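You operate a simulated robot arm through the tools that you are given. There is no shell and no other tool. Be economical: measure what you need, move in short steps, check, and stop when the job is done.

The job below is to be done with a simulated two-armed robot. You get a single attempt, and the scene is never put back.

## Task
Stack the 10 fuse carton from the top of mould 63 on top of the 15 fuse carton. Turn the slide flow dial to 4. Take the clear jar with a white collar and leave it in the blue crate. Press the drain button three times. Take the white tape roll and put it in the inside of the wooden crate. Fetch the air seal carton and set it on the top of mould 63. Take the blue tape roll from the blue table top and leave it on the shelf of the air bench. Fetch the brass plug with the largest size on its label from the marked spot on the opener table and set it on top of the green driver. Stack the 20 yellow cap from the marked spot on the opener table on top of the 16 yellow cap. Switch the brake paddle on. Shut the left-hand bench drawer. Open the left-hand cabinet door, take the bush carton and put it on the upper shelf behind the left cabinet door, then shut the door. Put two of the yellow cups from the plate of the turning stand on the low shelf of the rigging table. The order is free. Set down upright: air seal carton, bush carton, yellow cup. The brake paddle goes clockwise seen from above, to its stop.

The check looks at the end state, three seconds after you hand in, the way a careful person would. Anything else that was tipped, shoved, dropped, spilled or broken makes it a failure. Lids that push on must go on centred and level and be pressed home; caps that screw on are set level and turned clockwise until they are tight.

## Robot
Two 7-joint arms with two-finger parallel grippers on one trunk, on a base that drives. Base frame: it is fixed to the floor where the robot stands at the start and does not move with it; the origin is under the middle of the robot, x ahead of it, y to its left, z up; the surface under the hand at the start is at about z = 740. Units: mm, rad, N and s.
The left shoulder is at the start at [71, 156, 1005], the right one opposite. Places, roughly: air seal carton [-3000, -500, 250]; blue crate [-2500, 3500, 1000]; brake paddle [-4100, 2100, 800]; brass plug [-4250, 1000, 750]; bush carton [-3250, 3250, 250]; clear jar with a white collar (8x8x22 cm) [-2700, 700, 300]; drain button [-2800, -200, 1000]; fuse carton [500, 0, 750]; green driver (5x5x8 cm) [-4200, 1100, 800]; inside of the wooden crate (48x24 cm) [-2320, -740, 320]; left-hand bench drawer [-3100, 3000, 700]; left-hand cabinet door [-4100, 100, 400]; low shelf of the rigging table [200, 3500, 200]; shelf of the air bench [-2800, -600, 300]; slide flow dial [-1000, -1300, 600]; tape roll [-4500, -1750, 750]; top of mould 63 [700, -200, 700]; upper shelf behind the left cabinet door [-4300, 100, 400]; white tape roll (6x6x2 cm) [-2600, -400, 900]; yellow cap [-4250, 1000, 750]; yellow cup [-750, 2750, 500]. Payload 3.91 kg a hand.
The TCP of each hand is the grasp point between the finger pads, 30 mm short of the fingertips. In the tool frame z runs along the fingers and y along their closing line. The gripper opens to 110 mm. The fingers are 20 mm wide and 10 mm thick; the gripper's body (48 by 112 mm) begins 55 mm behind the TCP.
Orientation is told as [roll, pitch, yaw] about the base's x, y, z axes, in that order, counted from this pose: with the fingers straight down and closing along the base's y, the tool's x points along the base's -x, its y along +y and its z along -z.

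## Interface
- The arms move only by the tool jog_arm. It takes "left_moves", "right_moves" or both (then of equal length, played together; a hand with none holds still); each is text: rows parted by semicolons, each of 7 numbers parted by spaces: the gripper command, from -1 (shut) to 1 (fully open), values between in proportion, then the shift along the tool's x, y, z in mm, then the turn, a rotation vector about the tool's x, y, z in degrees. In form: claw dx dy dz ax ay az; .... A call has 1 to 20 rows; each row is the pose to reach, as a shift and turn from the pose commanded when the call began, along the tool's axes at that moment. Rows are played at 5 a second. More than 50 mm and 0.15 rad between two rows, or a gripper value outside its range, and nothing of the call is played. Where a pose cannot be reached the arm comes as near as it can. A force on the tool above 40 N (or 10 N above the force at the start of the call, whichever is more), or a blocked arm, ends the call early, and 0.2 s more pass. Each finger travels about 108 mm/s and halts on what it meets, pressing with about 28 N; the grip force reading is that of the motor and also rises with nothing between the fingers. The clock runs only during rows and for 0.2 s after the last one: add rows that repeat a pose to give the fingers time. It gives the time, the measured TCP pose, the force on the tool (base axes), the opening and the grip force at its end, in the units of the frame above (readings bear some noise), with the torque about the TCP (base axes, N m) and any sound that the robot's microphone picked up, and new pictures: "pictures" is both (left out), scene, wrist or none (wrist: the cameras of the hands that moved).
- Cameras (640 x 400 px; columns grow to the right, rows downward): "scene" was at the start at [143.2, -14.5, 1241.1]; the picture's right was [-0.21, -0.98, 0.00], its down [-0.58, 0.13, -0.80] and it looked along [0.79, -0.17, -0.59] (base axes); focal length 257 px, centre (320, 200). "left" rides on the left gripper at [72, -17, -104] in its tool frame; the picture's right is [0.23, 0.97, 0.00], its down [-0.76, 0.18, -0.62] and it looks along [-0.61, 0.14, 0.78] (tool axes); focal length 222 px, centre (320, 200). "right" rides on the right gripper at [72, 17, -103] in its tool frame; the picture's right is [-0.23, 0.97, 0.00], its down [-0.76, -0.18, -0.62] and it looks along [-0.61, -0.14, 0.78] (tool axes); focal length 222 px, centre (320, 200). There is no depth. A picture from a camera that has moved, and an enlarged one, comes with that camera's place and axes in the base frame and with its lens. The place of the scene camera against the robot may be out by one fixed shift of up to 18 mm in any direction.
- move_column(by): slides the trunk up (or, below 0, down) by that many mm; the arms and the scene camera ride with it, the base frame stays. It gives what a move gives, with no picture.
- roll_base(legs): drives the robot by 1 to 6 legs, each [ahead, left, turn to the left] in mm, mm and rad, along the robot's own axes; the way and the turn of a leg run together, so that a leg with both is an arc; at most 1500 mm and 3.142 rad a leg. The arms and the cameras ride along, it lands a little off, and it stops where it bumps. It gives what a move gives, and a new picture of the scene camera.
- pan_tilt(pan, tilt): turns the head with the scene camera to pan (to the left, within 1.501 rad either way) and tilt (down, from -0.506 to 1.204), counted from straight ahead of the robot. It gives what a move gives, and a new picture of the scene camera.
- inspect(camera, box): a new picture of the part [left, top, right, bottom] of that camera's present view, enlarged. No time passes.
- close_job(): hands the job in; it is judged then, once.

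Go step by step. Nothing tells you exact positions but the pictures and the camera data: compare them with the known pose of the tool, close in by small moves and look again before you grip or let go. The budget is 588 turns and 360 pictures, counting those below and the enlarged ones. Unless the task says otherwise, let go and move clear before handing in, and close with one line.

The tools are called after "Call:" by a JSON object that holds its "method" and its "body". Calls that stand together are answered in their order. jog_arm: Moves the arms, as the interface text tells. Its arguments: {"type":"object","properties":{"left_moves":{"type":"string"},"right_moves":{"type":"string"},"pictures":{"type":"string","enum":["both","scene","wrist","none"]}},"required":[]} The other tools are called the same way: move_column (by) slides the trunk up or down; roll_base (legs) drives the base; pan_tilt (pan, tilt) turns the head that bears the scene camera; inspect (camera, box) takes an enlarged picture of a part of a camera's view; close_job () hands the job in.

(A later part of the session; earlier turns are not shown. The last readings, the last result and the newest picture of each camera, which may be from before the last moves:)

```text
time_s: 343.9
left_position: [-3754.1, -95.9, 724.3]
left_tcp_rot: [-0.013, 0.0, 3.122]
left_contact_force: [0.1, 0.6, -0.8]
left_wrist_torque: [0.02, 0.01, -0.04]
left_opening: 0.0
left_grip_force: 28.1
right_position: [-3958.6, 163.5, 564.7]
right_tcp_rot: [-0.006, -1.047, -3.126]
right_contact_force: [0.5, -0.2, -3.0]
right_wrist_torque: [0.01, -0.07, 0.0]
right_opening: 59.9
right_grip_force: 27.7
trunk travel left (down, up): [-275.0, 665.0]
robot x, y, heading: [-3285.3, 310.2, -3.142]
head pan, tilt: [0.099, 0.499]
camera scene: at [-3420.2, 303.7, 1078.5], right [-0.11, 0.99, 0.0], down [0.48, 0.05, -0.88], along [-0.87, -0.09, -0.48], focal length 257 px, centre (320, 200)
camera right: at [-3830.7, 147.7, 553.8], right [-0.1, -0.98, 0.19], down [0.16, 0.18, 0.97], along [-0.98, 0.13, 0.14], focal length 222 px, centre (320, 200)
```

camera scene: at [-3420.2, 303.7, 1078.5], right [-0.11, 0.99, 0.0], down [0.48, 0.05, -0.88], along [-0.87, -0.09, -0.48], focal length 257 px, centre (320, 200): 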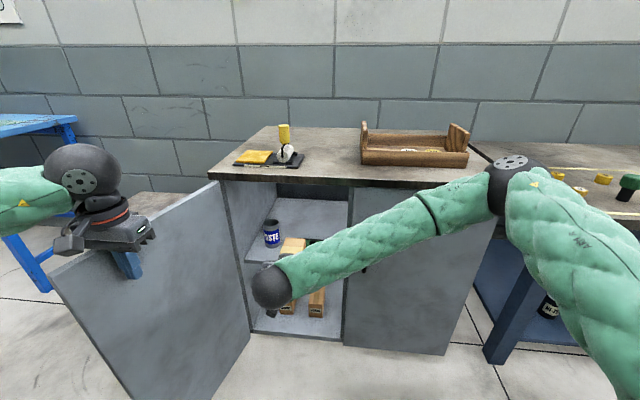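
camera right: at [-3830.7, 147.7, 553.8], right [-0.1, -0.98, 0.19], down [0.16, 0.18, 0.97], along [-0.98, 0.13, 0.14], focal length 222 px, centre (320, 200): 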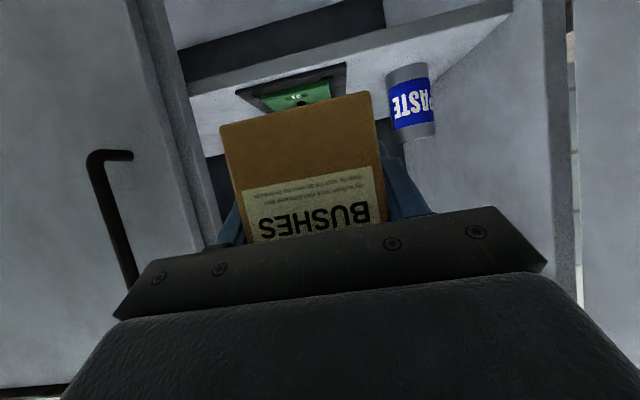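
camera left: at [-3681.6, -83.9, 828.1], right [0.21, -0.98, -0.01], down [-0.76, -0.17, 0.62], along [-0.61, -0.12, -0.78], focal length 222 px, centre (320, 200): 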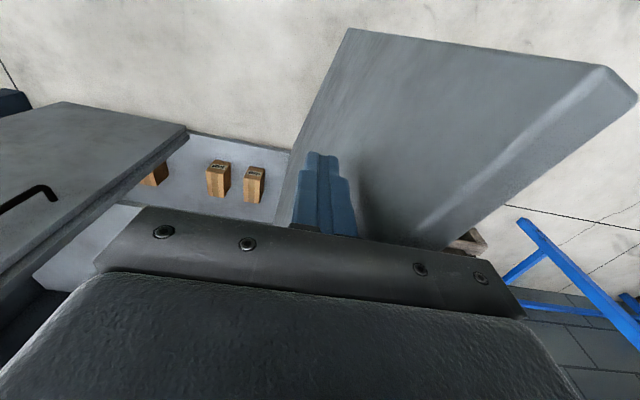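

I'm aligned; the shelf is at z≈453, the can spans y 12..80, and block 31 spans y 128..247. I'll pull the left fingers off the door a little and drive the base forward to slide the carton in above block 31.

Call:
{"method": "jog_arm", "body": {"left_moves": "-1 0 -20 0 0 0 0; -1 0 -40 0 0 0 0; -1 0 -40 0 0 0 0", "right_moves": "-1 4 0 2 0 0 0; -1 9 0 5 0 0 0; -1 9 0 5 0 0 0", "pictures": "none"}}

Call:
{"method": "roll_base", "body": {"legs": [[100, 0, 0]]}}

Call:
{"method": "inspect", "body": {"camera": "right", "box": [0, 0, 640, 400]}}

```text
time_s: 344.7
left_position: [-3754.7, -54.9, 724.8]
left_tcp_rot: [-0.013, -0.001, 3.124]
left_contact_force: [0.2, 0.1, 0.0]
left_wrist_torque: [0.02, 0.0, -0.01]
left_opening: 0.0
left_grip_force: 27.5
right_position: [-3955.9, 162.5, 555.0]
right_tcp_rot: [-0.006, -1.047, -3.129]
right_contact_force: [-0.1, 0.1, -3.5]
right_wrist_torque: [-0.01, -0.09, 0.01]
right_opening: 60.0
right_grip_force: 28.5
trunk travel left (down, up): [-275.0, 665.0]
robot x, y, heading: [-3290.6, 312.0, -3.139]
head pan, tilt: [0.099, 0.499]
```

```text
time_s: 345.9
left_position: [-3843.5, -55.7, 725.6]
left_tcp_rot: [-0.016, -0.002, 3.118]
left_contact_force: [-0.1, 0.4, 0.3]
left_wrist_torque: [0.01, -0.02, -0.02]
left_opening: 0.0
left_grip_force: 28.4
right_position: [-4042.3, 162.4, 554.0]
right_tcp_rot: [-0.006, -1.044, -3.125]
right_contact_force: [0.1, -0.6, -4.0]
right_wrist_torque: [-0.01, -0.06, -0.03]
right_opening: 60.0
right_grip_force: 28.2
trunk travel left (down, up): [-275.0, 665.0]
robot x, y, heading: [-3375.2, 310.7, -3.139]
head pan, tilt: [0.099, 0.499]
stopped in leg 1: the robot was blocked; the commanded pose is now the measured one
camera scene: at [-3507.0, 302.3, 1079.2], right [-0.1, 0.99, 0.0], down [0.47, 0.05, -0.88], along [-0.87, -0.09, -0.48], focal length 257 px, centre (320, 200)
```

scene: 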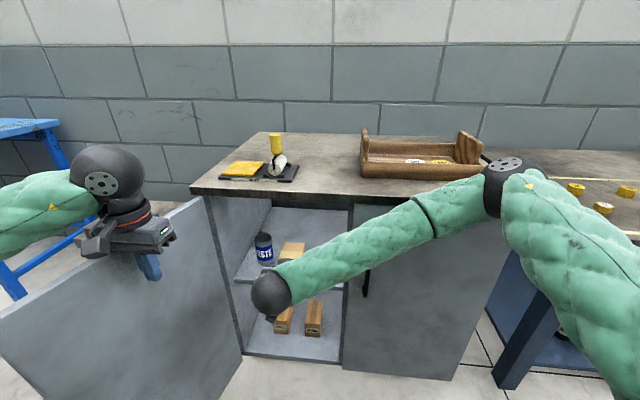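

```text
1.00 times, centred on (320, 200) of right (not enlarged: the box is as wide or as high as the picture)
camera zoom: at [-3914.5, 146.9, 543.2], right [-0.1, -0.98, 0.19], down [0.15, 0.18, 0.97], along [-0.98, 0.13, 0.13], focal length 222 px, centre (320, 200)
```

zoom: 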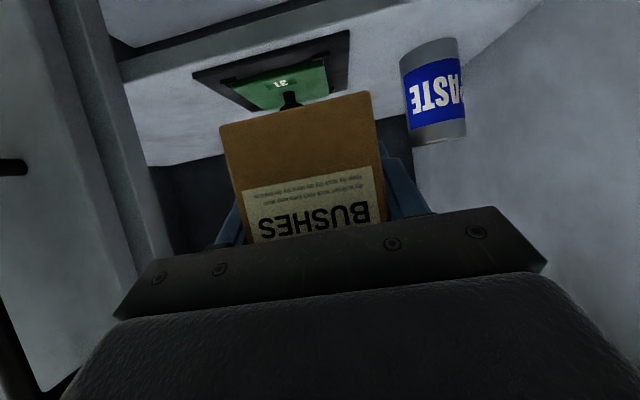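

The base was stopped, probably by the right elbow near the opener table. I'll extend the arm instead.

Call:
{"method": "jog_arm", "body": {"right_moves": "-1 -10 0 17 0 0 0; -1 -20 0 35 0 0 0; -1 -32 0 56 0 0 0; -1 -45 0 78 0 0 0; -1 -58 0 100 0 0 0; -1 -58 0 100 0 0 0", "pictures": "both"}}

```text
time_s: 347.5
left_position: [-3834.0, -53.1, 731.8]
left_tcp_rot: [-0.016, -0.007, 3.117]
left_contact_force: [0.3, -0.2, -0.2]
left_wrist_torque: [-0.02, 0.01, 0.02]
left_opening: 0.2
left_grip_force: 27.6
right_position: [-4118.4, 151.0, 537.8]
right_tcp_rot: [-0.015, -1.01, -3.082]
right_contact_force: [0.0, 0.9, -3.7]
right_wrist_torque: [0.01, -0.1, -0.01]
right_opening: 59.6
right_grip_force: 28.2
trunk travel left (down, up): [-275.0, 665.0]
robot x, y, heading: [-3367.9, 311.4, -3.138]
head pan, tilt: [0.099, 0.499]
stopped in row 6 (right hand): the arm was blocked; the commanded pose is now the measured one
camera scene: at [-3493.9, 304.2, 1084.1], right [-0.1, 0.99, 0.0], down [0.47, 0.05, -0.88], along [-0.88, -0.09, -0.47], focal length 257 px, centre (320, 200)
camera right: at [-3990.8, 140.0, 532.4], right [-0.08, -0.98, 0.18], down [0.11, 0.18, 0.98], along [-0.99, 0.09, 0.1], focal length 222 px, centre (320, 200)
```

scene: 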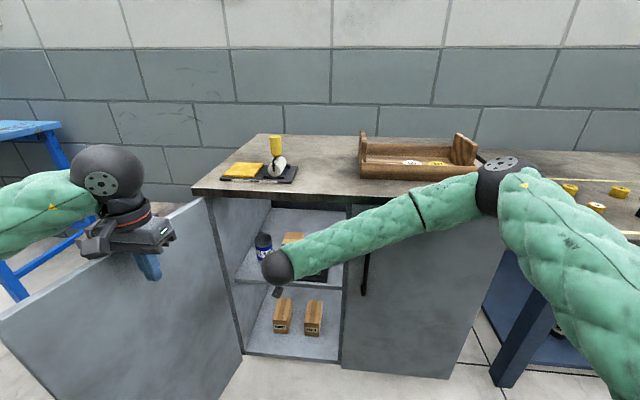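
right: 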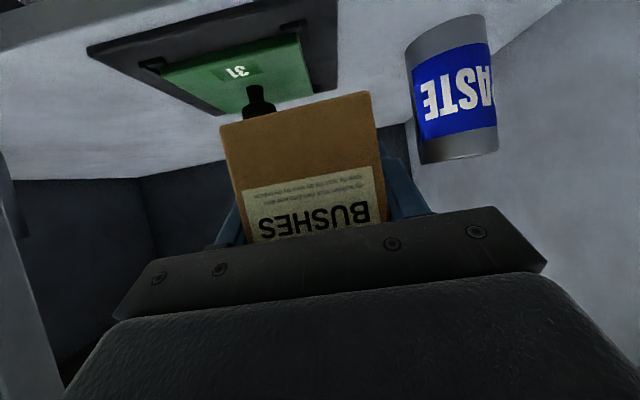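

The right elbow is now against the cabinet's corner. I'll draw out, raise the trunk 200 mm so the elbow passes above the cabinet, and re-enter.

Call:
{"method": "jog_arm", "body": {"right_moves": "-1 -8 0 -6 0 0 0; -1 10 0 -40 0 0 0; -1 28 0 -73 0 0 0; -1 46 -3 -106 0 0 0; -1 64 -6 -139 0 0 0; -1 82 -10 -165 0 -2 0; -1 82 -10 -165 0 -2 0", "pictures": "none"}}

Call:
{"method": "move_column", "body": {"by": 210}}

Call:
{"method": "jog_arm", "body": {"right_moves": "-1 35 0 20 0 0 0; -1 70 0 41 0 0 0; -1 106 0 61 0 0 0; -1 141 0 82 0 0 0; -1 165 0 95 0 0 0; -1 165 0 95 0 0 0", "pictures": "both"}}

```text
time_s: 349.1
left_position: [-3840.7, -52.4, 723.6]
left_tcp_rot: [-0.017, -0.001, 3.116]
left_contact_force: [0.6, 0.9, 0.6]
left_wrist_torque: [-0.05, -0.02, -0.05]
left_opening: 0.0
left_grip_force: 27.6
right_position: [-3945.2, 170.6, 550.6]
right_tcp_rot: [-0.011, -1.042, -3.094]
right_contact_force: [-0.7, 0.3, -3.8]
right_wrist_torque: [0.02, -0.04, 0.01]
right_opening: 59.9
right_grip_force: 28.1
trunk travel left (down, up): [-275.0, 665.0]
robot x, y, heading: [-3369.6, 310.6, -3.137]
head pan, tilt: [0.099, 0.499]
```

```text
time_s: 351.3
left_position: [-3840.1, -51.9, 934.6]
left_tcp_rot: [-0.016, 0.003, 3.116]
left_contact_force: [1.4, 0.3, 0.4]
left_wrist_torque: [0.01, 0.01, -0.05]
left_opening: 0.1
left_grip_force: 27.8
right_position: [-3944.9, 170.5, 760.4]
right_tcp_rot: [-0.012, -1.044, -3.091]
right_contact_force: [0.4, -0.8, -2.9]
right_wrist_torque: [0.01, -0.07, 0.06]
right_opening: 59.7
right_grip_force: 28.2
trunk travel left (down, up): [-485.0, 455.0]
robot x, y, heading: [-3367.4, 310.5, -3.139]
head pan, tilt: [0.099, 0.499]
```

```text
time_s: 352.7
left_position: [-3840.9, -51.8, 934.6]
left_tcp_rot: [-0.015, 0.0, 3.116]
left_contact_force: [0.2, 0.7, 0.6]
left_wrist_torque: [0.0, 0.03, -0.02]
left_opening: 0.1
left_grip_force: 27.9
right_position: [-3944.1, 173.6, 571.2]
right_tcp_rot: [-0.01, -1.043, -3.091]
right_contact_force: [-0.5, -0.1, -3.5]
right_wrist_torque: [0.02, -0.07, 0.02]
right_opening: 60.1
right_grip_force: 28.1
trunk travel left (down, up): [-485.0, 455.0]
robot x, y, heading: [-3371.2, 307.8, -3.141]
head pan, tilt: [0.099, 0.499]
camera scene: at [-3503.6, 304.9, 1288.5], right [-0.1, 0.99, 0.0], down [0.48, 0.05, -0.88], along [-0.87, -0.09, -0.48], focal length 257 px, centre (320, 200)
camera right: at [-3816.8, 161.5, 560.6], right [-0.08, -0.98, 0.19], down [0.15, 0.18, 0.97], along [-0.99, 0.1, 0.13], focal length 222 px, centre (320, 200)
```

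scene: 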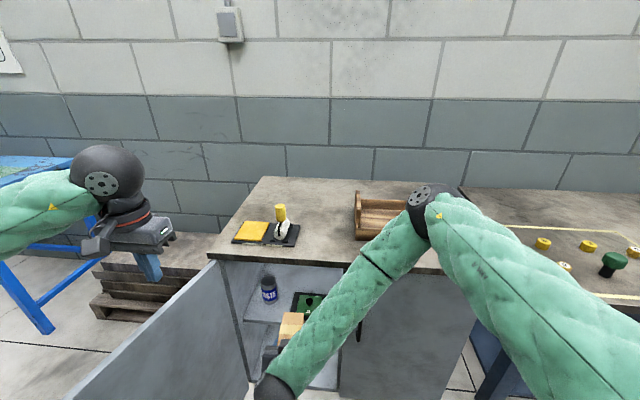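
right: 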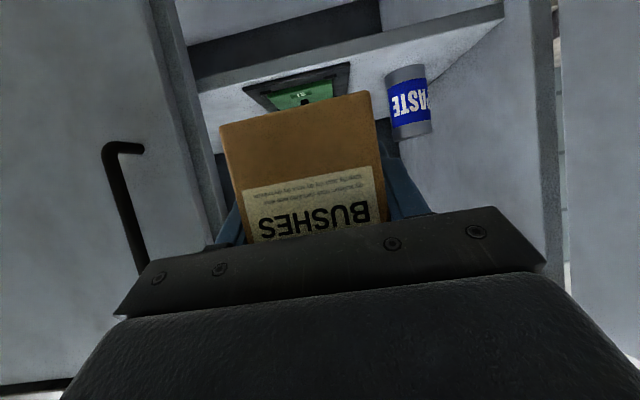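

Call:
{"method": "jog_arm", "body": {"right_moves": "-1 0 5 25 1.2 0 0.7; -1 -10 8 50 2.5 0 1.4; -1 -22 11 72 2.5 0 1.4; -1 -36 11 95 2.5 0 1.4; -1 -51 11 121 2.5 0 1.4; -1 -66 11 147 2.5 0 1.4; -1 -66 11 147 2.5 0 1.4", "pictures": "both"}}

```text
time_s: 354.3
left_position: [-3841.1, -52.5, 935.5]
left_tcp_rot: [-0.016, 0.0, 3.117]
left_contact_force: [-0.7, 0.3, 0.2]
left_wrist_torque: [-0.03, 0.02, 0.02]
left_opening: 0.0
left_grip_force: 28.2
right_position: [-4104.6, 154.1, 553.3]
right_tcp_rot: [-0.013, -1.043, -3.14]
right_contact_force: [-0.5, 0.1, -2.7]
right_wrist_torque: [0.03, -0.07, -0.02]
right_opening: 59.8
right_grip_force: 27.9
trunk travel left (down, up): [-485.0, 455.0]
robot x, y, heading: [-3372.2, 308.4, -3.14]
head pan, tilt: [0.099, 0.499]
camera scene: at [-3503.7, 304.7, 1288.4], right [-0.1, 0.99, 0.0], down [0.48, 0.05, -0.88], along [-0.87, -0.09, -0.48], focal length 257 px, centre (320, 200)
camera right: at [-3978.1, 136.2, 542.1], right [-0.13, -0.97, 0.19], down [0.16, 0.17, 0.97], along [-0.98, 0.15, 0.13], focal length 222 px, centre (320, 200)
```

scene: 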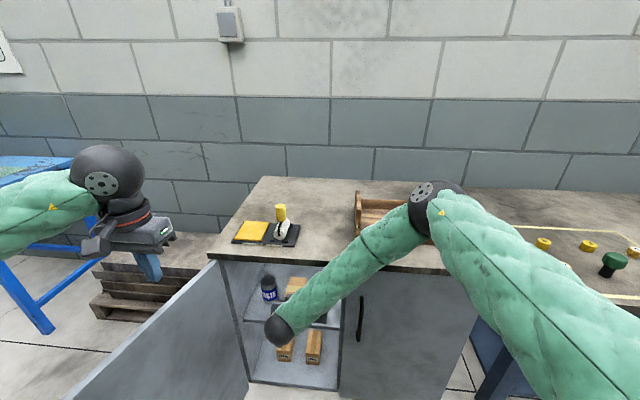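
right: 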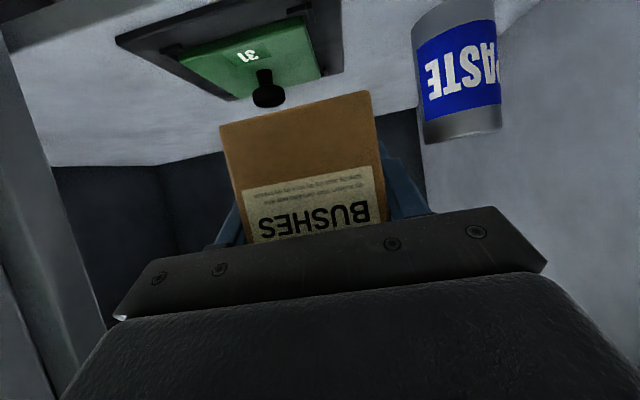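

Call:
{"method": "jog_arm", "body": {"right_moves": "-1 -10 -1 17 0 0 0; -1 -20 -2 35 0 0 0; -1 -30 -3 52 0 0 0; -1 -40 -4 69 0 0 0; -1 -48 -4 83 0 0 0; -1 -48 -4 83 0 0 0", "pictures": "both"}}

```text
time_s: 355.9
left_position: [-3826.1, -50.8, 943.7]
left_tcp_rot: [-0.014, -0.01, 3.117]
left_contact_force: [0.0, 0.0, 0.3]
left_wrist_torque: [-0.05, -0.02, 0.01]
left_opening: 0.0
left_grip_force: 27.6
right_position: [-4156.3, 139.3, 548.4]
right_tcp_rot: [-0.001, -1.016, -3.11]
right_contact_force: [0.4, 0.2, -3.5]
right_wrist_torque: [0.02, -0.07, 0.02]
right_opening: 59.9
right_grip_force: 27.8
trunk travel left (down, up): [-485.0, 455.0]
robot x, y, heading: [-3362.2, 315.0, -3.139]
head pan, tilt: [0.099, 0.499]
stopped in row 6 (right hand): the arm was blocked; the commanded pose is now the measured one
camera scene: at [-3485.2, 307.3, 1292.8], right [-0.1, 0.99, 0.0], down [0.47, 0.05, -0.88], along [-0.88, -0.09, -0.47], focal length 257 px, centre (320, 200)
camera right: at [-4028.9, 128.1, 541.8], right [-0.09, -0.98, 0.19], down [0.12, 0.18, 0.98], along [-0.99, 0.11, 0.11], focal length 222 px, centre (320, 200)
```

scene: 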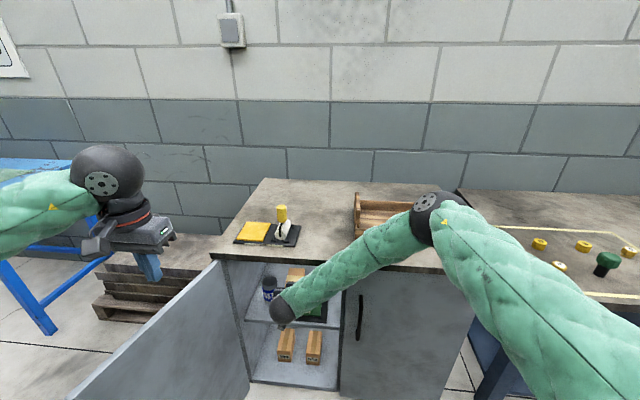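
right: 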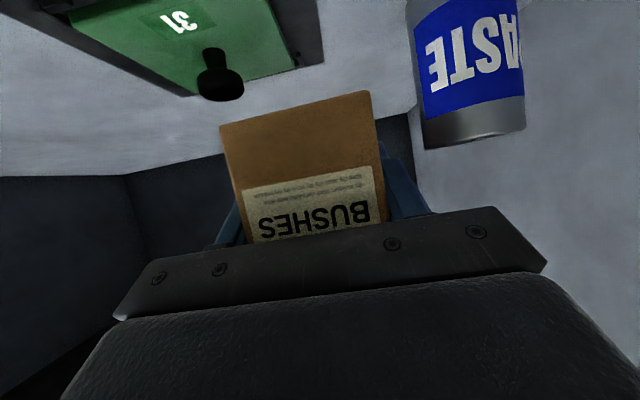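

The forearm meets the cabinet's top edge because my elbow is high. I'll draw out, move the left hand over to the outside of the door, and lower the trunk so the forearm goes in level.

Call:
{"method": "jog_arm", "body": {"left_moves": "-1 0 0 0 0 0 0; -1 0 20 -20 0 0 0; -1 0 60 -20 0 0 0; -1 0 100 -20 0 0 0; -1 0 140 -20 0 0 0; -1 0 180 -20 0 0 0; -1 0 220 -20 0 0 0; -1 0 260 -20 0 0 0; -1 0 300 -20 0 0 0; -1 0 330 -20 0 0 0; -1 0 330 -20 0 0 0; -1 0 330 -20 0 0 0; -1 0 330 -20 0 0 0; -1 0 330 -20 0 0 0; -1 0 330 -20 0 0 0", "right_moves": "-1 -8 0 -5 0 0 0; -1 10 0 -35 0 0 0; -1 28 0 -65 0 0 0; -1 46 0 -95 0 0 0; -1 64 0 -125 0 0 0; -1 82 0 -155 0 0 0; -1 100 0 -180 0 0 0; -1 66 0 -201 0 0 0; -1 32 0 -222 0 0 0; -1 -2 0 -243 0 0 0; -1 -36 0 -264 0 0 0; -1 -70 0 -285 0 0 0; -1 -104 0 -306 0 0 0; -1 -138 0 -327 0 0 0; -1 -172 0 -348 0 0 0", "pictures": "scene"}}

```text
time_s: 359.1
left_position: [-3843.1, -384.4, 949.9]
left_tcp_rot: [-0.015, -0.001, 3.119]
left_contact_force: [0.0, -0.6, -0.4]
left_wrist_torque: [-0.02, 0.07, -0.05]
left_opening: 0.2
left_grip_force: 28.0
right_position: [-3962.4, 148.7, 864.7]
right_tcp_rot: [-0.01, -1.014, -3.108]
right_contact_force: [0.1, 0.0, -2.1]
right_wrist_torque: [0.0, -0.07, 0.0]
right_opening: 59.7
right_grip_force: 28.4
trunk travel left (down, up): [-485.0, 455.0]
robot x, y, heading: [-3362.1, 310.8, -3.141]
head pan, tilt: [0.099, 0.499]
camera scene: at [-3498.5, 304.5, 1288.5], right [-0.1, 0.99, 0.0], down [0.48, 0.05, -0.88], along [-0.87, -0.09, -0.48], focal length 257 px, centre (320, 200)
```

scene: 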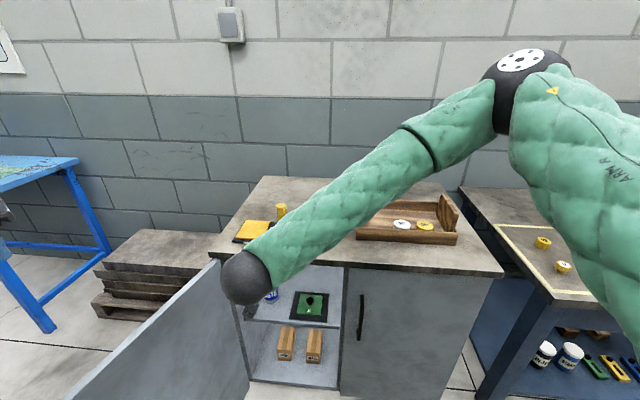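

Call:
{"method": "jog_arm", "body": {"right_moves": "-1 10 0 -17 0 0 0; -1 20 0 -34 0 0 0", "pictures": "none"}}

Call:
{"method": "move_column", "body": {"by": -310}}

Call:
{"method": "move_column", "body": {"by": -120}}

Call:
{"method": "jog_arm", "body": {"right_moves": "-1 -34 0 -21 0 0 0; -1 -68 0 -42 0 0 0; -1 -98 0 -60 0 0 0; -1 -98 0 -60 0 0 0", "pictures": "both"}}

```text
time_s: 359.7
left_position: [-3843.5, -384.8, 948.5]
left_tcp_rot: [-0.019, 0.002, 3.117]
left_contact_force: [0.1, 0.3, 0.4]
left_wrist_torque: [0.0, -0.01, 0.03]
left_opening: 0.0
left_grip_force: 28.4
right_position: [-3923.8, 150.4, 867.3]
right_tcp_rot: [-0.014, -1.014, -3.11]
right_contact_force: [-0.2, -0.4, -3.7]
right_wrist_torque: [-0.02, -0.05, -0.02]
right_opening: 59.8
right_grip_force: 28.2
trunk travel left (down, up): [-485.0, 455.0]
robot x, y, heading: [-3364.4, 307.4, -3.137]
head pan, tilt: [0.099, 0.499]
```

```text
time_s: 362.8
left_position: [-3843.4, -383.5, 638.7]
left_tcp_rot: [-0.016, 0.0, 3.119]
left_contact_force: [0.0, 0.2, -0.6]
left_wrist_torque: [0.02, 0.02, 0.02]
left_opening: 0.3
left_grip_force: 28.2
right_position: [-3924.5, 150.8, 557.8]
right_tcp_rot: [-0.011, -1.013, -3.111]
right_contact_force: [0.5, 0.1, -3.0]
right_wrist_torque: [0.04, -0.1, -0.01]
right_opening: 59.9
right_grip_force: 27.9
trunk travel left (down, up): [-175.0, 765.0]
robot x, y, heading: [-3366.6, 307.0, -3.138]
head pan, tilt: [0.099, 0.499]
```

```text
time_s: 364.3
left_position: [-3842.4, -384.3, 519.2]
left_tcp_rot: [-0.017, 0.002, 3.119]
left_contact_force: [0.1, 1.0, -0.1]
left_wrist_torque: [0.01, 0.01, 0.02]
left_opening: 0.0
left_grip_force: 27.8
right_position: [-3925.0, 150.4, 438.8]
right_tcp_rot: [-0.012, -1.012, -3.109]
right_contact_force: [-0.3, 0.1, -3.1]
right_wrist_torque: [0.0, -0.04, 0.03]
right_opening: 59.9
right_grip_force: 28.1
trunk travel left (down, up): [-55.0, 885.0]
robot x, y, heading: [-3370.6, 310.9, -3.138]
head pan, tilt: [0.099, 0.499]
```

```text
time_s: 365.3
left_position: [-3842.3, -383.6, 519.5]
left_tcp_rot: [-0.016, 0.0, 3.119]
left_contact_force: [-0.6, 0.3, -0.2]
left_wrist_torque: [0.01, 0.01, -0.01]
left_opening: 0.2
left_grip_force: 27.5
right_position: [-3924.3, 149.3, 553.8]
right_tcp_rot: [-0.013, -1.012, -3.111]
right_contact_force: [0.8, -0.2, -2.8]
right_wrist_torque: [0.0, -0.06, 0.0]
right_opening: 59.8
right_grip_force: 27.7
trunk travel left (down, up): [-55.0, 885.0]
robot x, y, heading: [-3367.9, 307.6, -3.139]
head pan, tilt: [0.099, 0.499]
camera scene: at [-3498.9, 304.4, 858.4], right [-0.1, 0.99, 0.0], down [0.48, 0.05, -0.88], along [-0.87, -0.09, -0.48], focal length 257 px, centre (320, 200)
camera right: at [-3797.6, 135.9, 547.7], right [-0.1, -0.98, 0.19], down [0.12, 0.17, 0.98], along [-0.99, 0.12, 0.1], focal length 222 px, centre (320, 200)
```

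scene: 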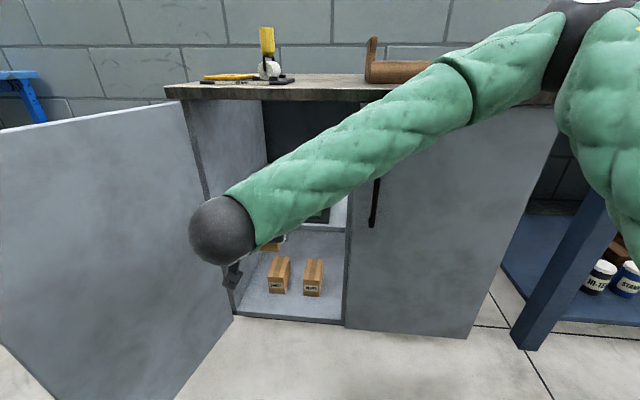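
right: 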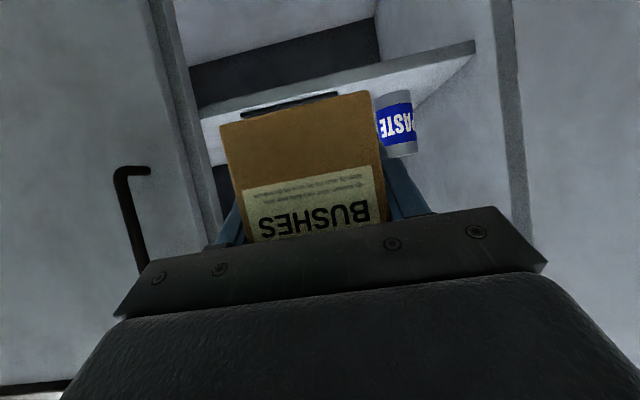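

Call:
{"method": "jog_arm", "body": {"right_moves": "-1 -20 -3 32 0 0 0; -1 -40 -5 64 0 0 0; -1 -60 -8 96 0 0 0; -1 -80 -10 128 0 0 0; -1 -100 -12 160 0 0 0; -1 -118 -14 189 0 0 0; -1 -118 -14 189 0 0 0", "pictures": "both"}}

```text
time_s: 366.9
left_position: [-3842.3, -383.1, 519.0]
left_tcp_rot: [-0.016, 0.002, 3.118]
left_contact_force: [0.8, 0.6, -0.4]
left_wrist_torque: [0.02, -0.01, 0.02]
left_opening: 0.0
left_grip_force: 28.3
right_position: [-4146.8, 158.9, 553.7]
right_tcp_rot: [-0.012, -1.012, -3.107]
right_contact_force: [0.6, -0.4, -3.1]
right_wrist_torque: [-0.04, -0.05, 0.02]
right_opening: 59.8
right_grip_force: 28.4
trunk travel left (down, up): [-55.0, 885.0]
robot x, y, heading: [-3364.1, 311.0, -3.142]
head pan, tilt: [0.099, 0.499]
camera scene: at [-3499.2, 304.4, 858.4], right [-0.1, 0.99, 0.0], down [0.48, 0.05, -0.88], along [-0.87, -0.09, -0.48], focal length 257 px, centre (320, 200)
camera right: at [-4019.2, 145.2, 547.6], right [-0.1, -0.98, 0.19], down [0.12, 0.17, 0.98], along [-0.99, 0.12, 0.1], focal length 222 px, centre (320, 200)
```

scene: 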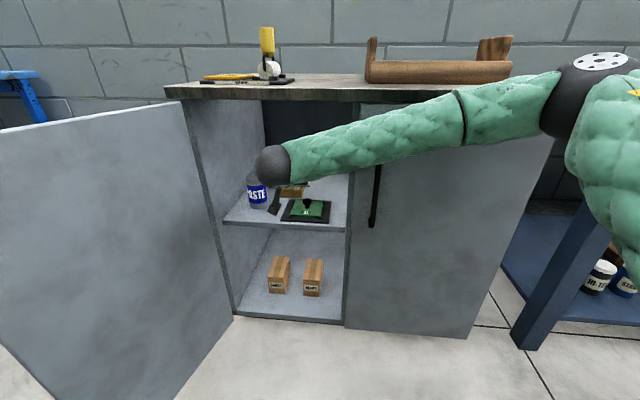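
right: 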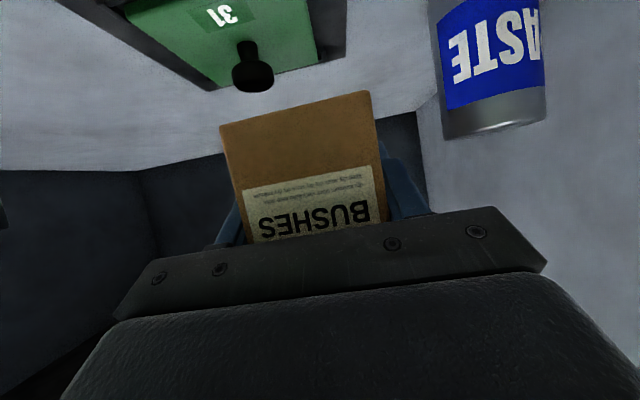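

The level forearm works. Another 110 mm.

Call:
{"method": "jog_arm", "body": {"right_moves": "-1 -16 -1 26 0 0 0; -1 -32 -2 52 0 0 0; -1 -46 -3 73 0 0 0; -1 -58 -4 93 0 0 0; -1 -58 -4 93 0 0 0", "pictures": "both"}}

```text
time_s: 368.3
left_position: [-3835.9, -371.7, 528.5]
left_tcp_rot: [-0.016, -0.011, 3.101]
left_contact_force: [1.6, -0.8, 0.7]
left_wrist_torque: [0.06, 0.09, 0.0]
left_opening: 0.0
left_grip_force: 27.5
right_position: [-4192.8, 145.6, 555.1]
right_tcp_rot: [-0.046, -1.004, -2.996]
right_contact_force: [-0.4, 1.2, -3.1]
right_wrist_torque: [-0.02, -0.04, 0.03]
right_opening: 59.9
right_grip_force: 27.3
trunk travel left (down, up): [-55.0, 885.0]
robot x, y, heading: [-3354.8, 315.1, 3.126]
head pan, tilt: [0.099, 0.499]
stopped in row 5 (right hand): the arm was blocked; the commanded pose is now the measured one
camera scene: at [-3472.9, 310.7, 864.3], right [-0.09, 1.0, 0.0], down [0.46, 0.04, -0.88], along [-0.88, -0.07, -0.47], focal length 257 px, centre (320, 200)
camera right: at [-4064.7, 142.3, 549.9], right [-0.02, -0.99, 0.17], down [0.1, 0.16, 0.98], along [-0.99, 0.03, 0.1], focal length 222 px, centre (320, 200)
```

scene: 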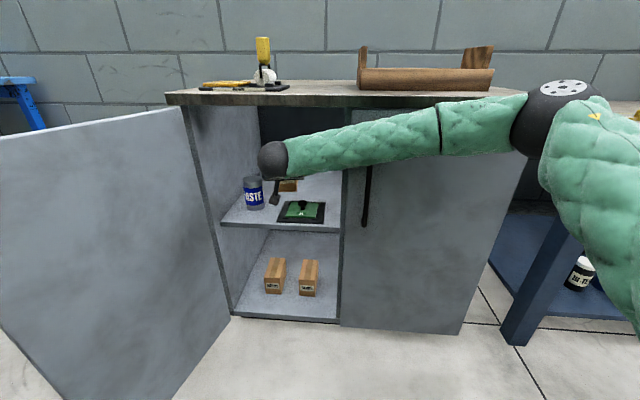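
right: 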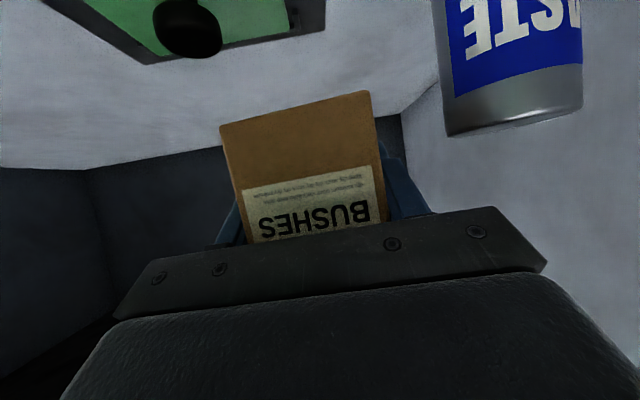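

The forearm met the right-hand door. I'll draw out, move the base 150 mm left so the arm points straight in, and retry.

Call:
{"method": "jog_arm", "body": {"right_moves": "-1 20 0 -32 0 0 0; -1 40 0 -64 0 0 0; -1 60 0 -96 0 0 0; -1 80 0 -128 0 0 0; -1 100 0 -160 0 0 0; -1 120 0 -192 0 0 0; -1 140 0 -224 2.3 0 1.5; -1 143 0 -228 4.6 0 3; -1 143 0 -228 7 0 4.5; -1 143 0 -228 7 0 4.5", "pictures": "none"}}

Call:
{"method": "roll_base", "body": {"legs": [[0, 160, 0.015]]}}

```text
time_s: 370.5
left_position: [-3842.2, -374.6, 518.0]
left_tcp_rot: [-0.016, 0.005, 3.106]
left_contact_force: [0.0, 0.2, -0.1]
left_wrist_torque: [-0.01, 0.06, 0.02]
left_opening: 0.0
left_grip_force: 27.7
right_position: [-3940.3, 173.4, 541.3]
right_tcp_rot: [-0.051, -0.986, 3.133]
right_contact_force: [-0.2, 0.6, -3.6]
right_wrist_torque: [0.01, -0.02, -0.02]
right_opening: 59.9
right_grip_force: 27.7
trunk travel left (down, up): [-55.0, 885.0]
robot x, y, heading: [-3354.8, 312.5, 3.135]
head pan, tilt: [0.099, 0.499]
```

```text
time_s: 371.9
left_position: [-3834.4, -541.3, 516.5]
left_tcp_rot: [-0.016, 0.006, 3.117]
left_contact_force: [-0.3, 0.3, 0.8]
left_wrist_torque: [0.02, 0.0, -0.01]
left_opening: 0.1
left_grip_force: 28.1
right_position: [-3938.4, 4.0, 541.6]
right_tcp_rot: [-0.051, -0.986, -3.136]
right_contact_force: [0.3, 0.5, -3.5]
right_wrist_torque: [0.0, -0.07, -0.02]
right_opening: 59.9
right_grip_force: 28.1
trunk travel left (down, up): [-55.0, 885.0]
robot x, y, heading: [-3355.3, 150.7, -3.138]
head pan, tilt: [0.099, 0.499]
camera scene: at [-3488.4, 146.0, 858.4], right [-0.1, 0.99, 0.0], down [0.48, 0.05, -0.88], along [-0.87, -0.09, -0.48], focal length 257 px, centre (320, 200)
```

scene: 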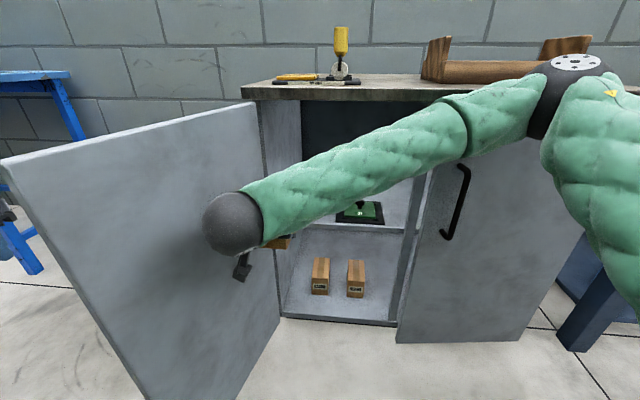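

The right door came slightly ajar when the forearm brushed its handle; I'll push it shut afterwards. Now I'll realign the carton and go in.

Call:
{"method": "jog_arm", "body": {"right_moves": "-1 -6 -40 -4 -1 -1.2 0; -1 -12 -80 -8 -2 -2.4 0; -1 -12 -120 -8 -2.9 -3.5 0; -1 -12 -152 -8 -2.9 -3.5 0; -1 -12 -152 -8 -2.9 -3.5 0", "pictures": "both"}}

```text
time_s: 373.1
left_position: [-3833.6, -541.9, 517.8]
left_tcp_rot: [-0.014, 0.005, 3.118]
left_contact_force: [0.2, 0.8, 0.4]
left_wrist_torque: [-0.01, -0.01, 0.01]
left_opening: 0.0
left_grip_force: 28.1
right_position: [-3933.2, 157.5, 560.9]
right_tcp_rot: [-0.001, -1.045, -3.133]
right_contact_force: [0.6, 0.6, -3.3]
right_wrist_torque: [-0.02, -0.05, -0.02]
right_opening: 59.8
right_grip_force: 27.7
trunk travel left (down, up): [-55.0, 885.0]
robot x, y, heading: [-3357.5, 152.5, -3.143]
head pan, tilt: [0.099, 0.499]
camera scene: at [-3488.4, 146.3, 858.4], right [-0.1, 0.99, 0.0], down [0.48, 0.05, -0.88], along [-0.87, -0.09, -0.48], focal length 257 px, centre (320, 200)
camera right: at [-3806.0, 141.8, 551.6], right [-0.11, -0.97, 0.2], down [0.16, 0.18, 0.97], along [-0.98, 0.13, 0.14], focal length 222 px, centre (320, 200)
```

scene: 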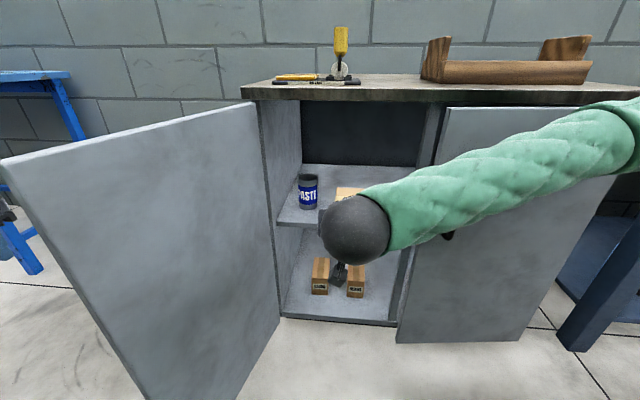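
right: 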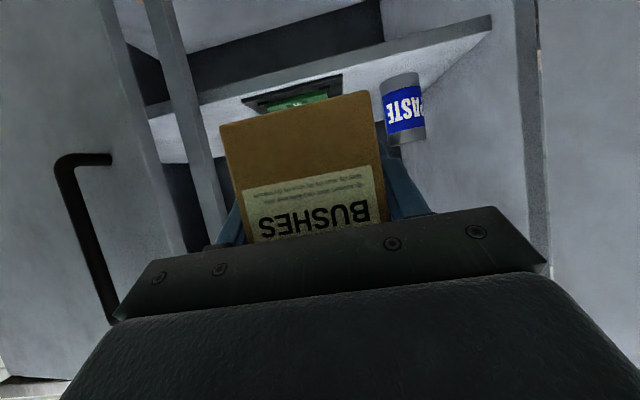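

Call:
{"method": "jog_arm", "body": {"right_moves": "-1 -20 0 35 0 0 0; -1 -40 0 69 0 0 0; -1 -60 0 104 0 0 0; -1 -78 0 142 0 0 0; -1 -98 0 177 0 0 0; -1 -118 0 211 0 0 0; -1 -133 0 237 0 0 0; -1 -133 0 237 0 0 0", "pictures": "both"}}

```text
time_s: 375.1
left_position: [-3828.7, -536.8, 521.9]
left_tcp_rot: [-0.018, -0.004, 3.111]
left_contact_force: [0.6, -0.5, -0.4]
left_wrist_torque: [0.03, 0.04, 0.02]
left_opening: 0.0
left_grip_force: 28.2
right_position: [-4182.4, 149.8, 578.1]
right_tcp_rot: [-0.003, -1.064, -3.11]
right_contact_force: [-0.9, 0.6, -3.7]
right_wrist_torque: [-0.01, -0.06, 0.01]
right_opening: 59.8
right_grip_force: 28.3
trunk travel left (down, up): [-55.0, 885.0]
robot x, y, heading: [-3347.0, 153.2, 3.138]
head pan, tilt: [0.099, 0.499]
stopped in row 8 (right hand): the arm was blocked; the commanded pose is now the measured one
camera scene: at [-3474.2, 147.0, 861.0], right [-0.09, 1.0, 0.0], down [0.47, 0.05, -0.88], along [-0.88, -0.08, -0.47], focal length 257 px, centre (320, 200)
camera right: at [-4055.7, 137.2, 564.7], right [-0.08, -0.98, 0.2], down [0.17, 0.18, 0.97], along [-0.98, 0.11, 0.15], focal length 222 px, centre (320, 200)
```

scene: 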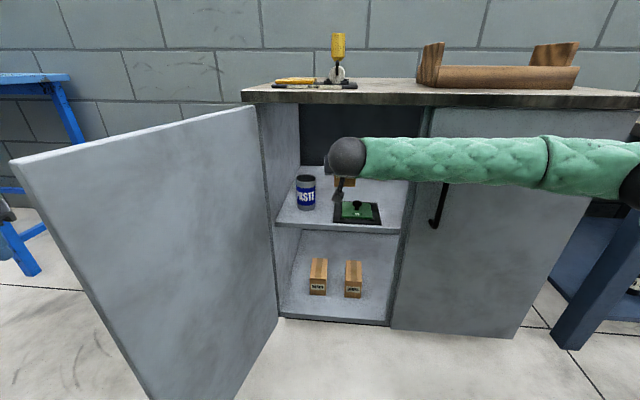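
right: 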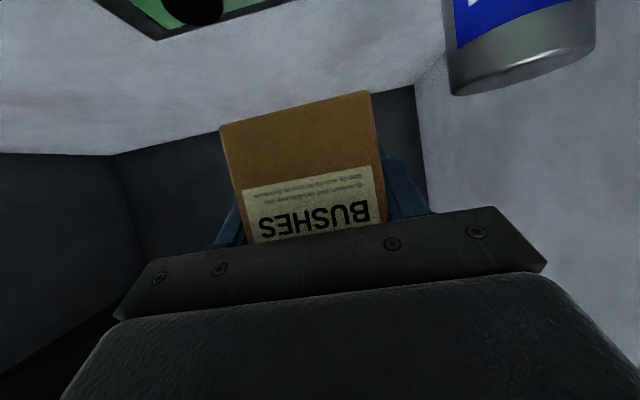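

The forearm lies against the right door (now shut again). I'll draw out, and place the base further back and further left so the arm is straighter.

Call:
{"method": "jog_arm", "body": {"right_moves": "-1 20 0 -35 0 0 0; -1 40 0 -70 0 0 0; -1 60 0 -105 0 0 0; -1 80 0 -139 0 0 0; -1 100 0 -174 0 0 0; -1 118 0 -205 0 0 0; -1 118 0 -205 0 0 0", "pictures": "none"}}

Call:
{"method": "roll_base", "body": {"legs": [[-65, 0, 0], [0, 160, 0]]}}

```text
time_s: 376.7
left_position: [-3833.6, -536.4, 516.7]
left_tcp_rot: [-0.015, 0.005, 3.109]
left_contact_force: [-0.4, -0.1, 0.0]
left_wrist_torque: [0.03, -0.02, -0.05]
left_opening: 0.1
left_grip_force: 27.9
right_position: [-3955.1, 157.5, 560.4]
right_tcp_rot: [-0.003, -1.048, -3.116]
right_contact_force: [0.1, -0.9, -3.5]
right_wrist_torque: [-0.01, -0.04, -0.04]
right_opening: 59.8
right_grip_force: 28.0
trunk travel left (down, up): [-55.0, 885.0]
robot x, y, heading: [-3350.2, 153.0, 3.136]
head pan, tilt: [0.099, 0.499]
```

```text
time_s: 378.8
left_position: [-3769.5, -694.8, 517.3]
left_tcp_rot: [-0.015, 0.005, 3.111]
left_contact_force: [-0.5, -0.4, 0.3]
left_wrist_torque: [-0.01, -0.01, -0.04]
left_opening: 0.2
left_grip_force: 27.5
right_position: [-3891.7, -0.4, 559.9]
right_tcp_rot: [-0.004, -1.048, -3.12]
right_contact_force: [0.6, -0.2, -2.4]
right_wrist_torque: [0.03, -0.08, 0.01]
right_opening: 60.0
right_grip_force: 28.2
trunk travel left (down, up): [-55.0, 885.0]
robot x, y, heading: [-3284.9, -4.6, 3.137]
head pan, tilt: [0.099, 0.499]
camera scene: at [-3418.2, -9.5, 858.4], right [-0.09, 1.0, 0.0], down [0.48, 0.05, -0.88], along [-0.87, -0.08, -0.48], focal length 257 px, centre (320, 200)
```

scene: 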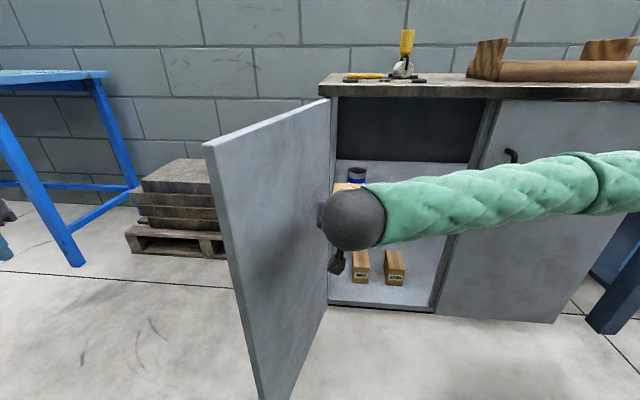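

Call:
{"method": "jog_arm", "body": {"right_moves": "-1 0 -40 0 0 0 0; -1 0 -80 0 0 0 0; -1 0 -120 0 0 0 0; -1 0 -158 0 0 0 0; -1 -20 -159 35 0 0 0; -1 -40 -160 70 0 0 0; -1 -60 -161 105 0 0 0; -1 -80 -162 139 0 0 0; -1 -100 -163 174 0 0 0; -1 -118 -164 205 0 0 0; -1 -118 -164 205 0 0 0", "pictures": "both"}}

```text
time_s: 381.1
left_position: [-3768.6, -694.7, 517.5]
left_tcp_rot: [-0.014, 0.006, 3.111]
left_contact_force: [-0.3, 0.6, 0.1]
left_wrist_torque: [0.0, 0.02, -0.01]
left_opening: 0.0
left_grip_force: 28.0
right_position: [-4131.2, 157.2, 559.0]
right_tcp_rot: [-0.003, -1.048, -3.116]
right_contact_force: [-0.6, 0.9, -2.9]
right_wrist_torque: [0.01, -0.04, 0.0]
right_opening: 60.0
right_grip_force: 28.7
right hand out of reach, approached as far as the arm can: row 4
trunk travel left (down, up): [-55.0, 885.0]
robot x, y, heading: [-3283.6, -8.3, 3.137]
head pan, tilt: [0.099, 0.499]
camera scene: at [-3418.2, -9.5, 858.4], right [-0.09, 1.0, 0.0], down [0.48, 0.05, -0.88], along [-0.87, -0.08, -0.48], focal length 257 px, centre (320, 200)
camera right: at [-4004.6, 143.3, 548.4], right [-0.09, -0.98, 0.2], down [0.16, 0.18, 0.97], along [-0.98, 0.12, 0.14], focal length 222 px, centre (320, 200)
```

scene: 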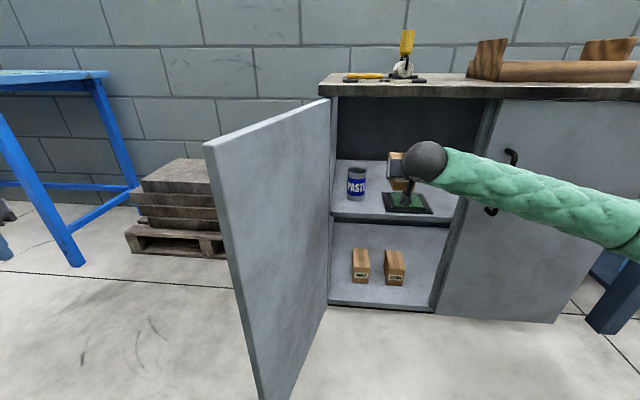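
right: 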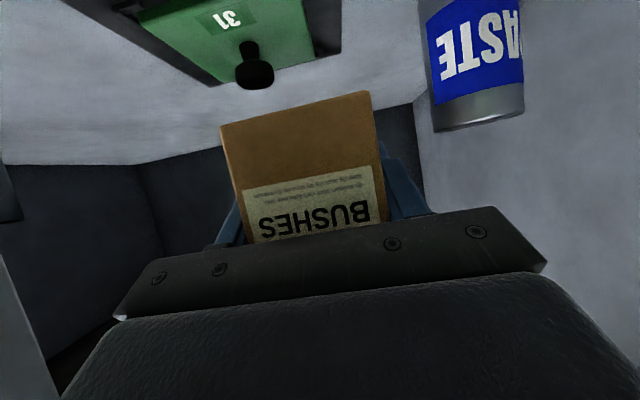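

Call:
{"method": "jog_arm", "body": {"right_moves": "-1 -15 -1 26 0 0 0; -1 -30 -2 52 0 0 0; -1 -45 -3 78 0 0 0; -1 -60 -3 104 0 0 0; -1 -63 -3 109 0 0 0", "pictures": "both"}}

```text
time_s: 382.4
left_position: [-3769.1, -694.3, 517.2]
left_tcp_rot: [-0.018, 0.004, 3.111]
left_contact_force: [1.5, 0.5, 0.0]
left_wrist_torque: [0.03, 0.07, 0.0]
left_opening: 0.0
left_grip_force: 27.5
right_position: [-4257.2, 159.4, 560.5]
right_tcp_rot: [-0.004, -1.047, -3.116]
right_contact_force: [-0.4, 0.7, -3.2]
right_wrist_torque: [-0.01, -0.04, 0.0]
right_opening: 59.7
right_grip_force: 27.8
trunk travel left (down, up): [-55.0, 885.0]
robot x, y, heading: [-3282.0, -2.1, 3.137]
head pan, tilt: [0.099, 0.499]
camera scene: at [-3417.4, -9.4, 858.3], right [-0.09, 1.0, 0.0], down [0.48, 0.04, -0.88], along [-0.87, -0.08, -0.48], focal length 257 px, centre (320, 200)
camera right: at [-4130.0, 145.5, 549.7], right [-0.09, -0.98, 0.2], down [0.16, 0.18, 0.97], along [-0.98, 0.12, 0.14], focal length 222 px, centre (320, 200)
```

scene: 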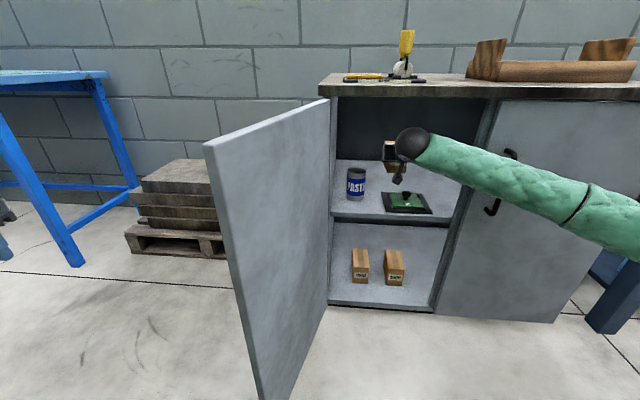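
right: 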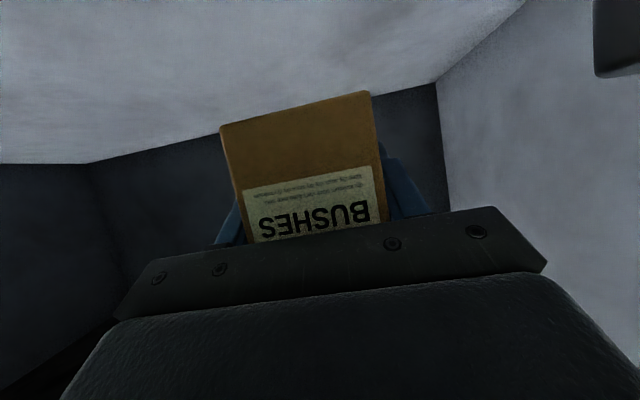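

Deep enough. Lowering gently towards the shelf.

Call:
{"method": "jog_arm", "body": {"right_moves": "-1 12 7 7 0 0 0; -1 24 7 14 0 0 0; -1 35 7 20 0 0 0; -1 45 7 26 0 0 0; -1 45 7 26 0 0 0", "pictures": "both"}}

```text
time_s: 383.6
left_position: [-3769.5, -693.8, 517.8]
left_tcp_rot: [-0.017, 0.005, 3.109]
left_contact_force: [-0.2, 0.0, 0.4]
left_wrist_torque: [0.0, -0.03, 0.0]
left_opening: 0.0
left_grip_force: 28.1
right_position: [-4256.6, 150.1, 508.3]
right_tcp_rot: [-0.003, -1.049, -3.119]
right_contact_force: [0.9, 0.2, -4.4]
right_wrist_torque: [0.02, -0.04, 0.01]
right_opening: 59.8
right_grip_force: 27.9
trunk travel left (down, up): [-55.0, 885.0]
robot x, y, heading: [-3284.2, -5.6, 3.138]
head pan, tilt: [0.099, 0.499]
camera scene: at [-3418.3, -9.5, 858.4], right [-0.09, 1.0, 0.0], down [0.48, 0.05, -0.88], along [-0.87, -0.08, -0.48], focal length 257 px, centre (320, 200)
camera right: at [-4129.3, 137.7, 497.1], right [-0.09, -0.98, 0.2], down [0.16, 0.18, 0.97], along [-0.98, 0.12, 0.14], focal length 222 px, centre (320, 200)
```

scene: 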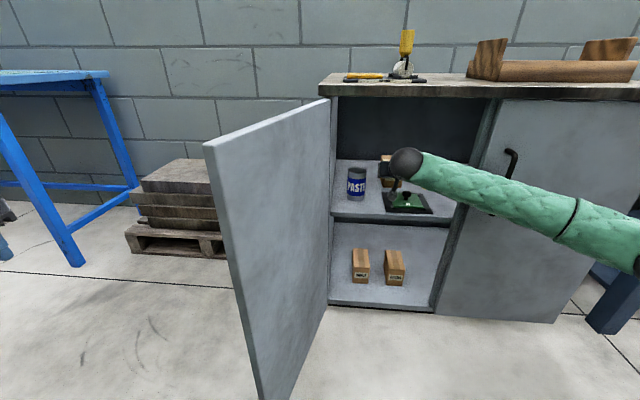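
right: 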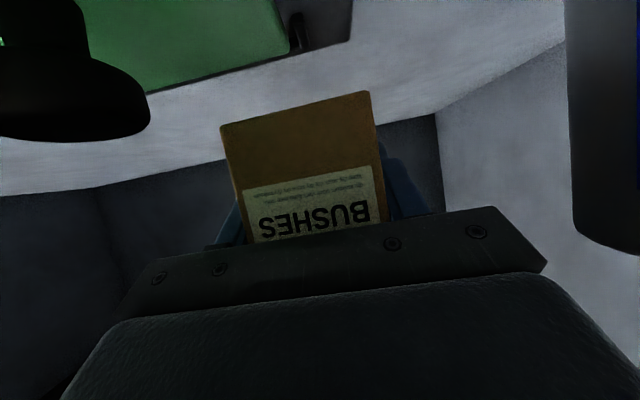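

Call:
{"method": "jog_arm", "body": {"right_moves": "-1 4 0 2 0 0 0; -1 8 0 5 0 0 0; -1 10 0 6 0 0 0; -1 10 0 6 0 0 0", "pictures": "wrist"}}

```text
time_s: 384.6
left_position: [-3769.4, -695.7, 517.2]
left_tcp_rot: [-0.016, 0.007, 3.109]
left_contact_force: [0.4, -0.6, 0.4]
left_wrist_torque: [-0.01, 0.01, -0.01]
left_opening: 0.0
left_grip_force: 28.2
right_position: [-4255.8, 151.3, 497.3]
right_tcp_rot: [-0.004, -1.049, -3.119]
right_contact_force: [-1.1, 0.6, -3.4]
right_wrist_torque: [0.0, -0.05, 0.02]
right_opening: 59.9
right_grip_force: 28.0
trunk travel left (down, up): [-55.0, 885.0]
robot x, y, heading: [-3284.5, -8.4, 3.137]
head pan, tilt: [0.099, 0.499]
camera right: at [-4128.8, 138.0, 486.7], right [-0.09, -0.98, 0.2], down [0.16, 0.18, 0.97], along [-0.98, 0.12, 0.14], focal length 222 px, centre (320, 200)
```

right: 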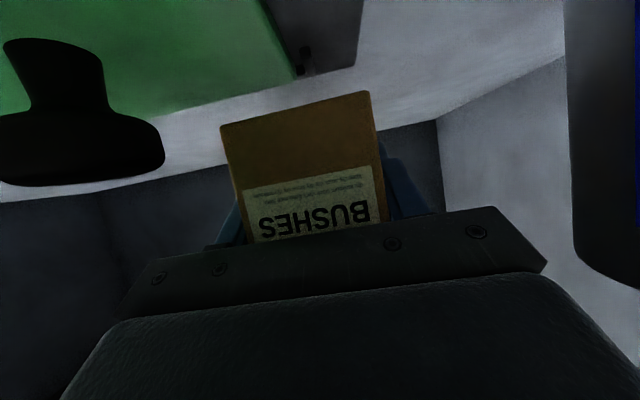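

Call:
{"method": "jog_arm", "body": {"right_moves": "-1 2 0 1 0 0 0; -1 4 0 2 0 0 0; -1 5 0 3 0 0 0; -1 5 0 3 0 0 0", "pictures": "none"}}

```text
time_s: 385.6
left_position: [-3769.9, -695.4, 517.9]
left_tcp_rot: [-0.015, 0.005, 3.111]
left_contact_force: [-0.8, -0.8, -0.1]
left_wrist_torque: [0.01, 0.03, 0.0]
left_opening: 0.0
left_grip_force: 28.8
right_position: [-4257.3, 151.3, 491.0]
right_tcp_rot: [-0.003, -1.049, -3.119]
right_contact_force: [1.2, 0.7, -3.4]
right_wrist_torque: [0.0, -0.08, -0.04]
right_opening: 59.9
right_grip_force: 28.2
trunk travel left (down, up): [-55.0, 885.0]
robot x, y, heading: [-3282.8, -5.4, 3.135]
head pan, tilt: [0.099, 0.499]
```

Call:
{"method": "jog_arm", "body": {"right_moves": "-1 2 0 1 0 0 0; -1 4 0 2 0 0 0; -1 5 0 3 0 0 0; -1 5 0 3 0 0 0", "pictures": "wrist"}}

```text
time_s: 386.6
left_position: [-3769.0, -695.8, 518.8]
left_tcp_rot: [-0.016, 0.003, 3.11]
left_contact_force: [-0.6, -0.5, 0.5]
left_wrist_torque: [-0.02, -0.02, -0.03]
left_opening: 0.2
left_grip_force: 28.1
right_position: [-4257.0, 151.5, 487.0]
right_tcp_rot: [-0.003, -1.05, -3.119]
right_contact_force: [-0.5, 1.1, 10.0]
right_wrist_torque: [0.26, -0.58, 0.04]
right_opening: 59.9
right_grip_force: 28.5
trunk travel left (down, up): [-55.0, 885.0]
robot x, y, heading: [-3284.7, -3.7, 3.134]
head pan, tilt: [0.099, 0.499]
camera right: at [-4129.7, 137.4, 476.9], right [-0.09, -0.98, 0.2], down [0.16, 0.18, 0.97], along [-0.98, 0.12, 0.14], focal length 222 px, centre (320, 200)
```

right: 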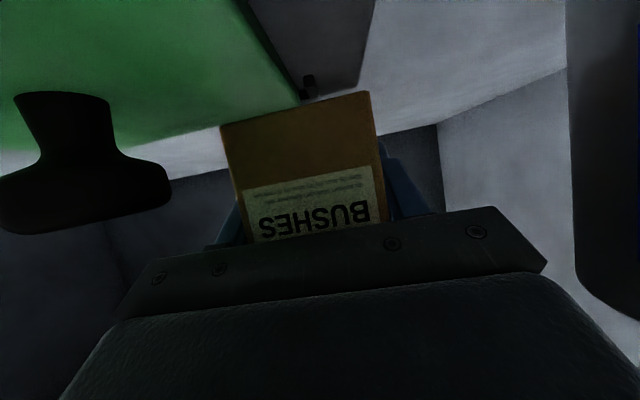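

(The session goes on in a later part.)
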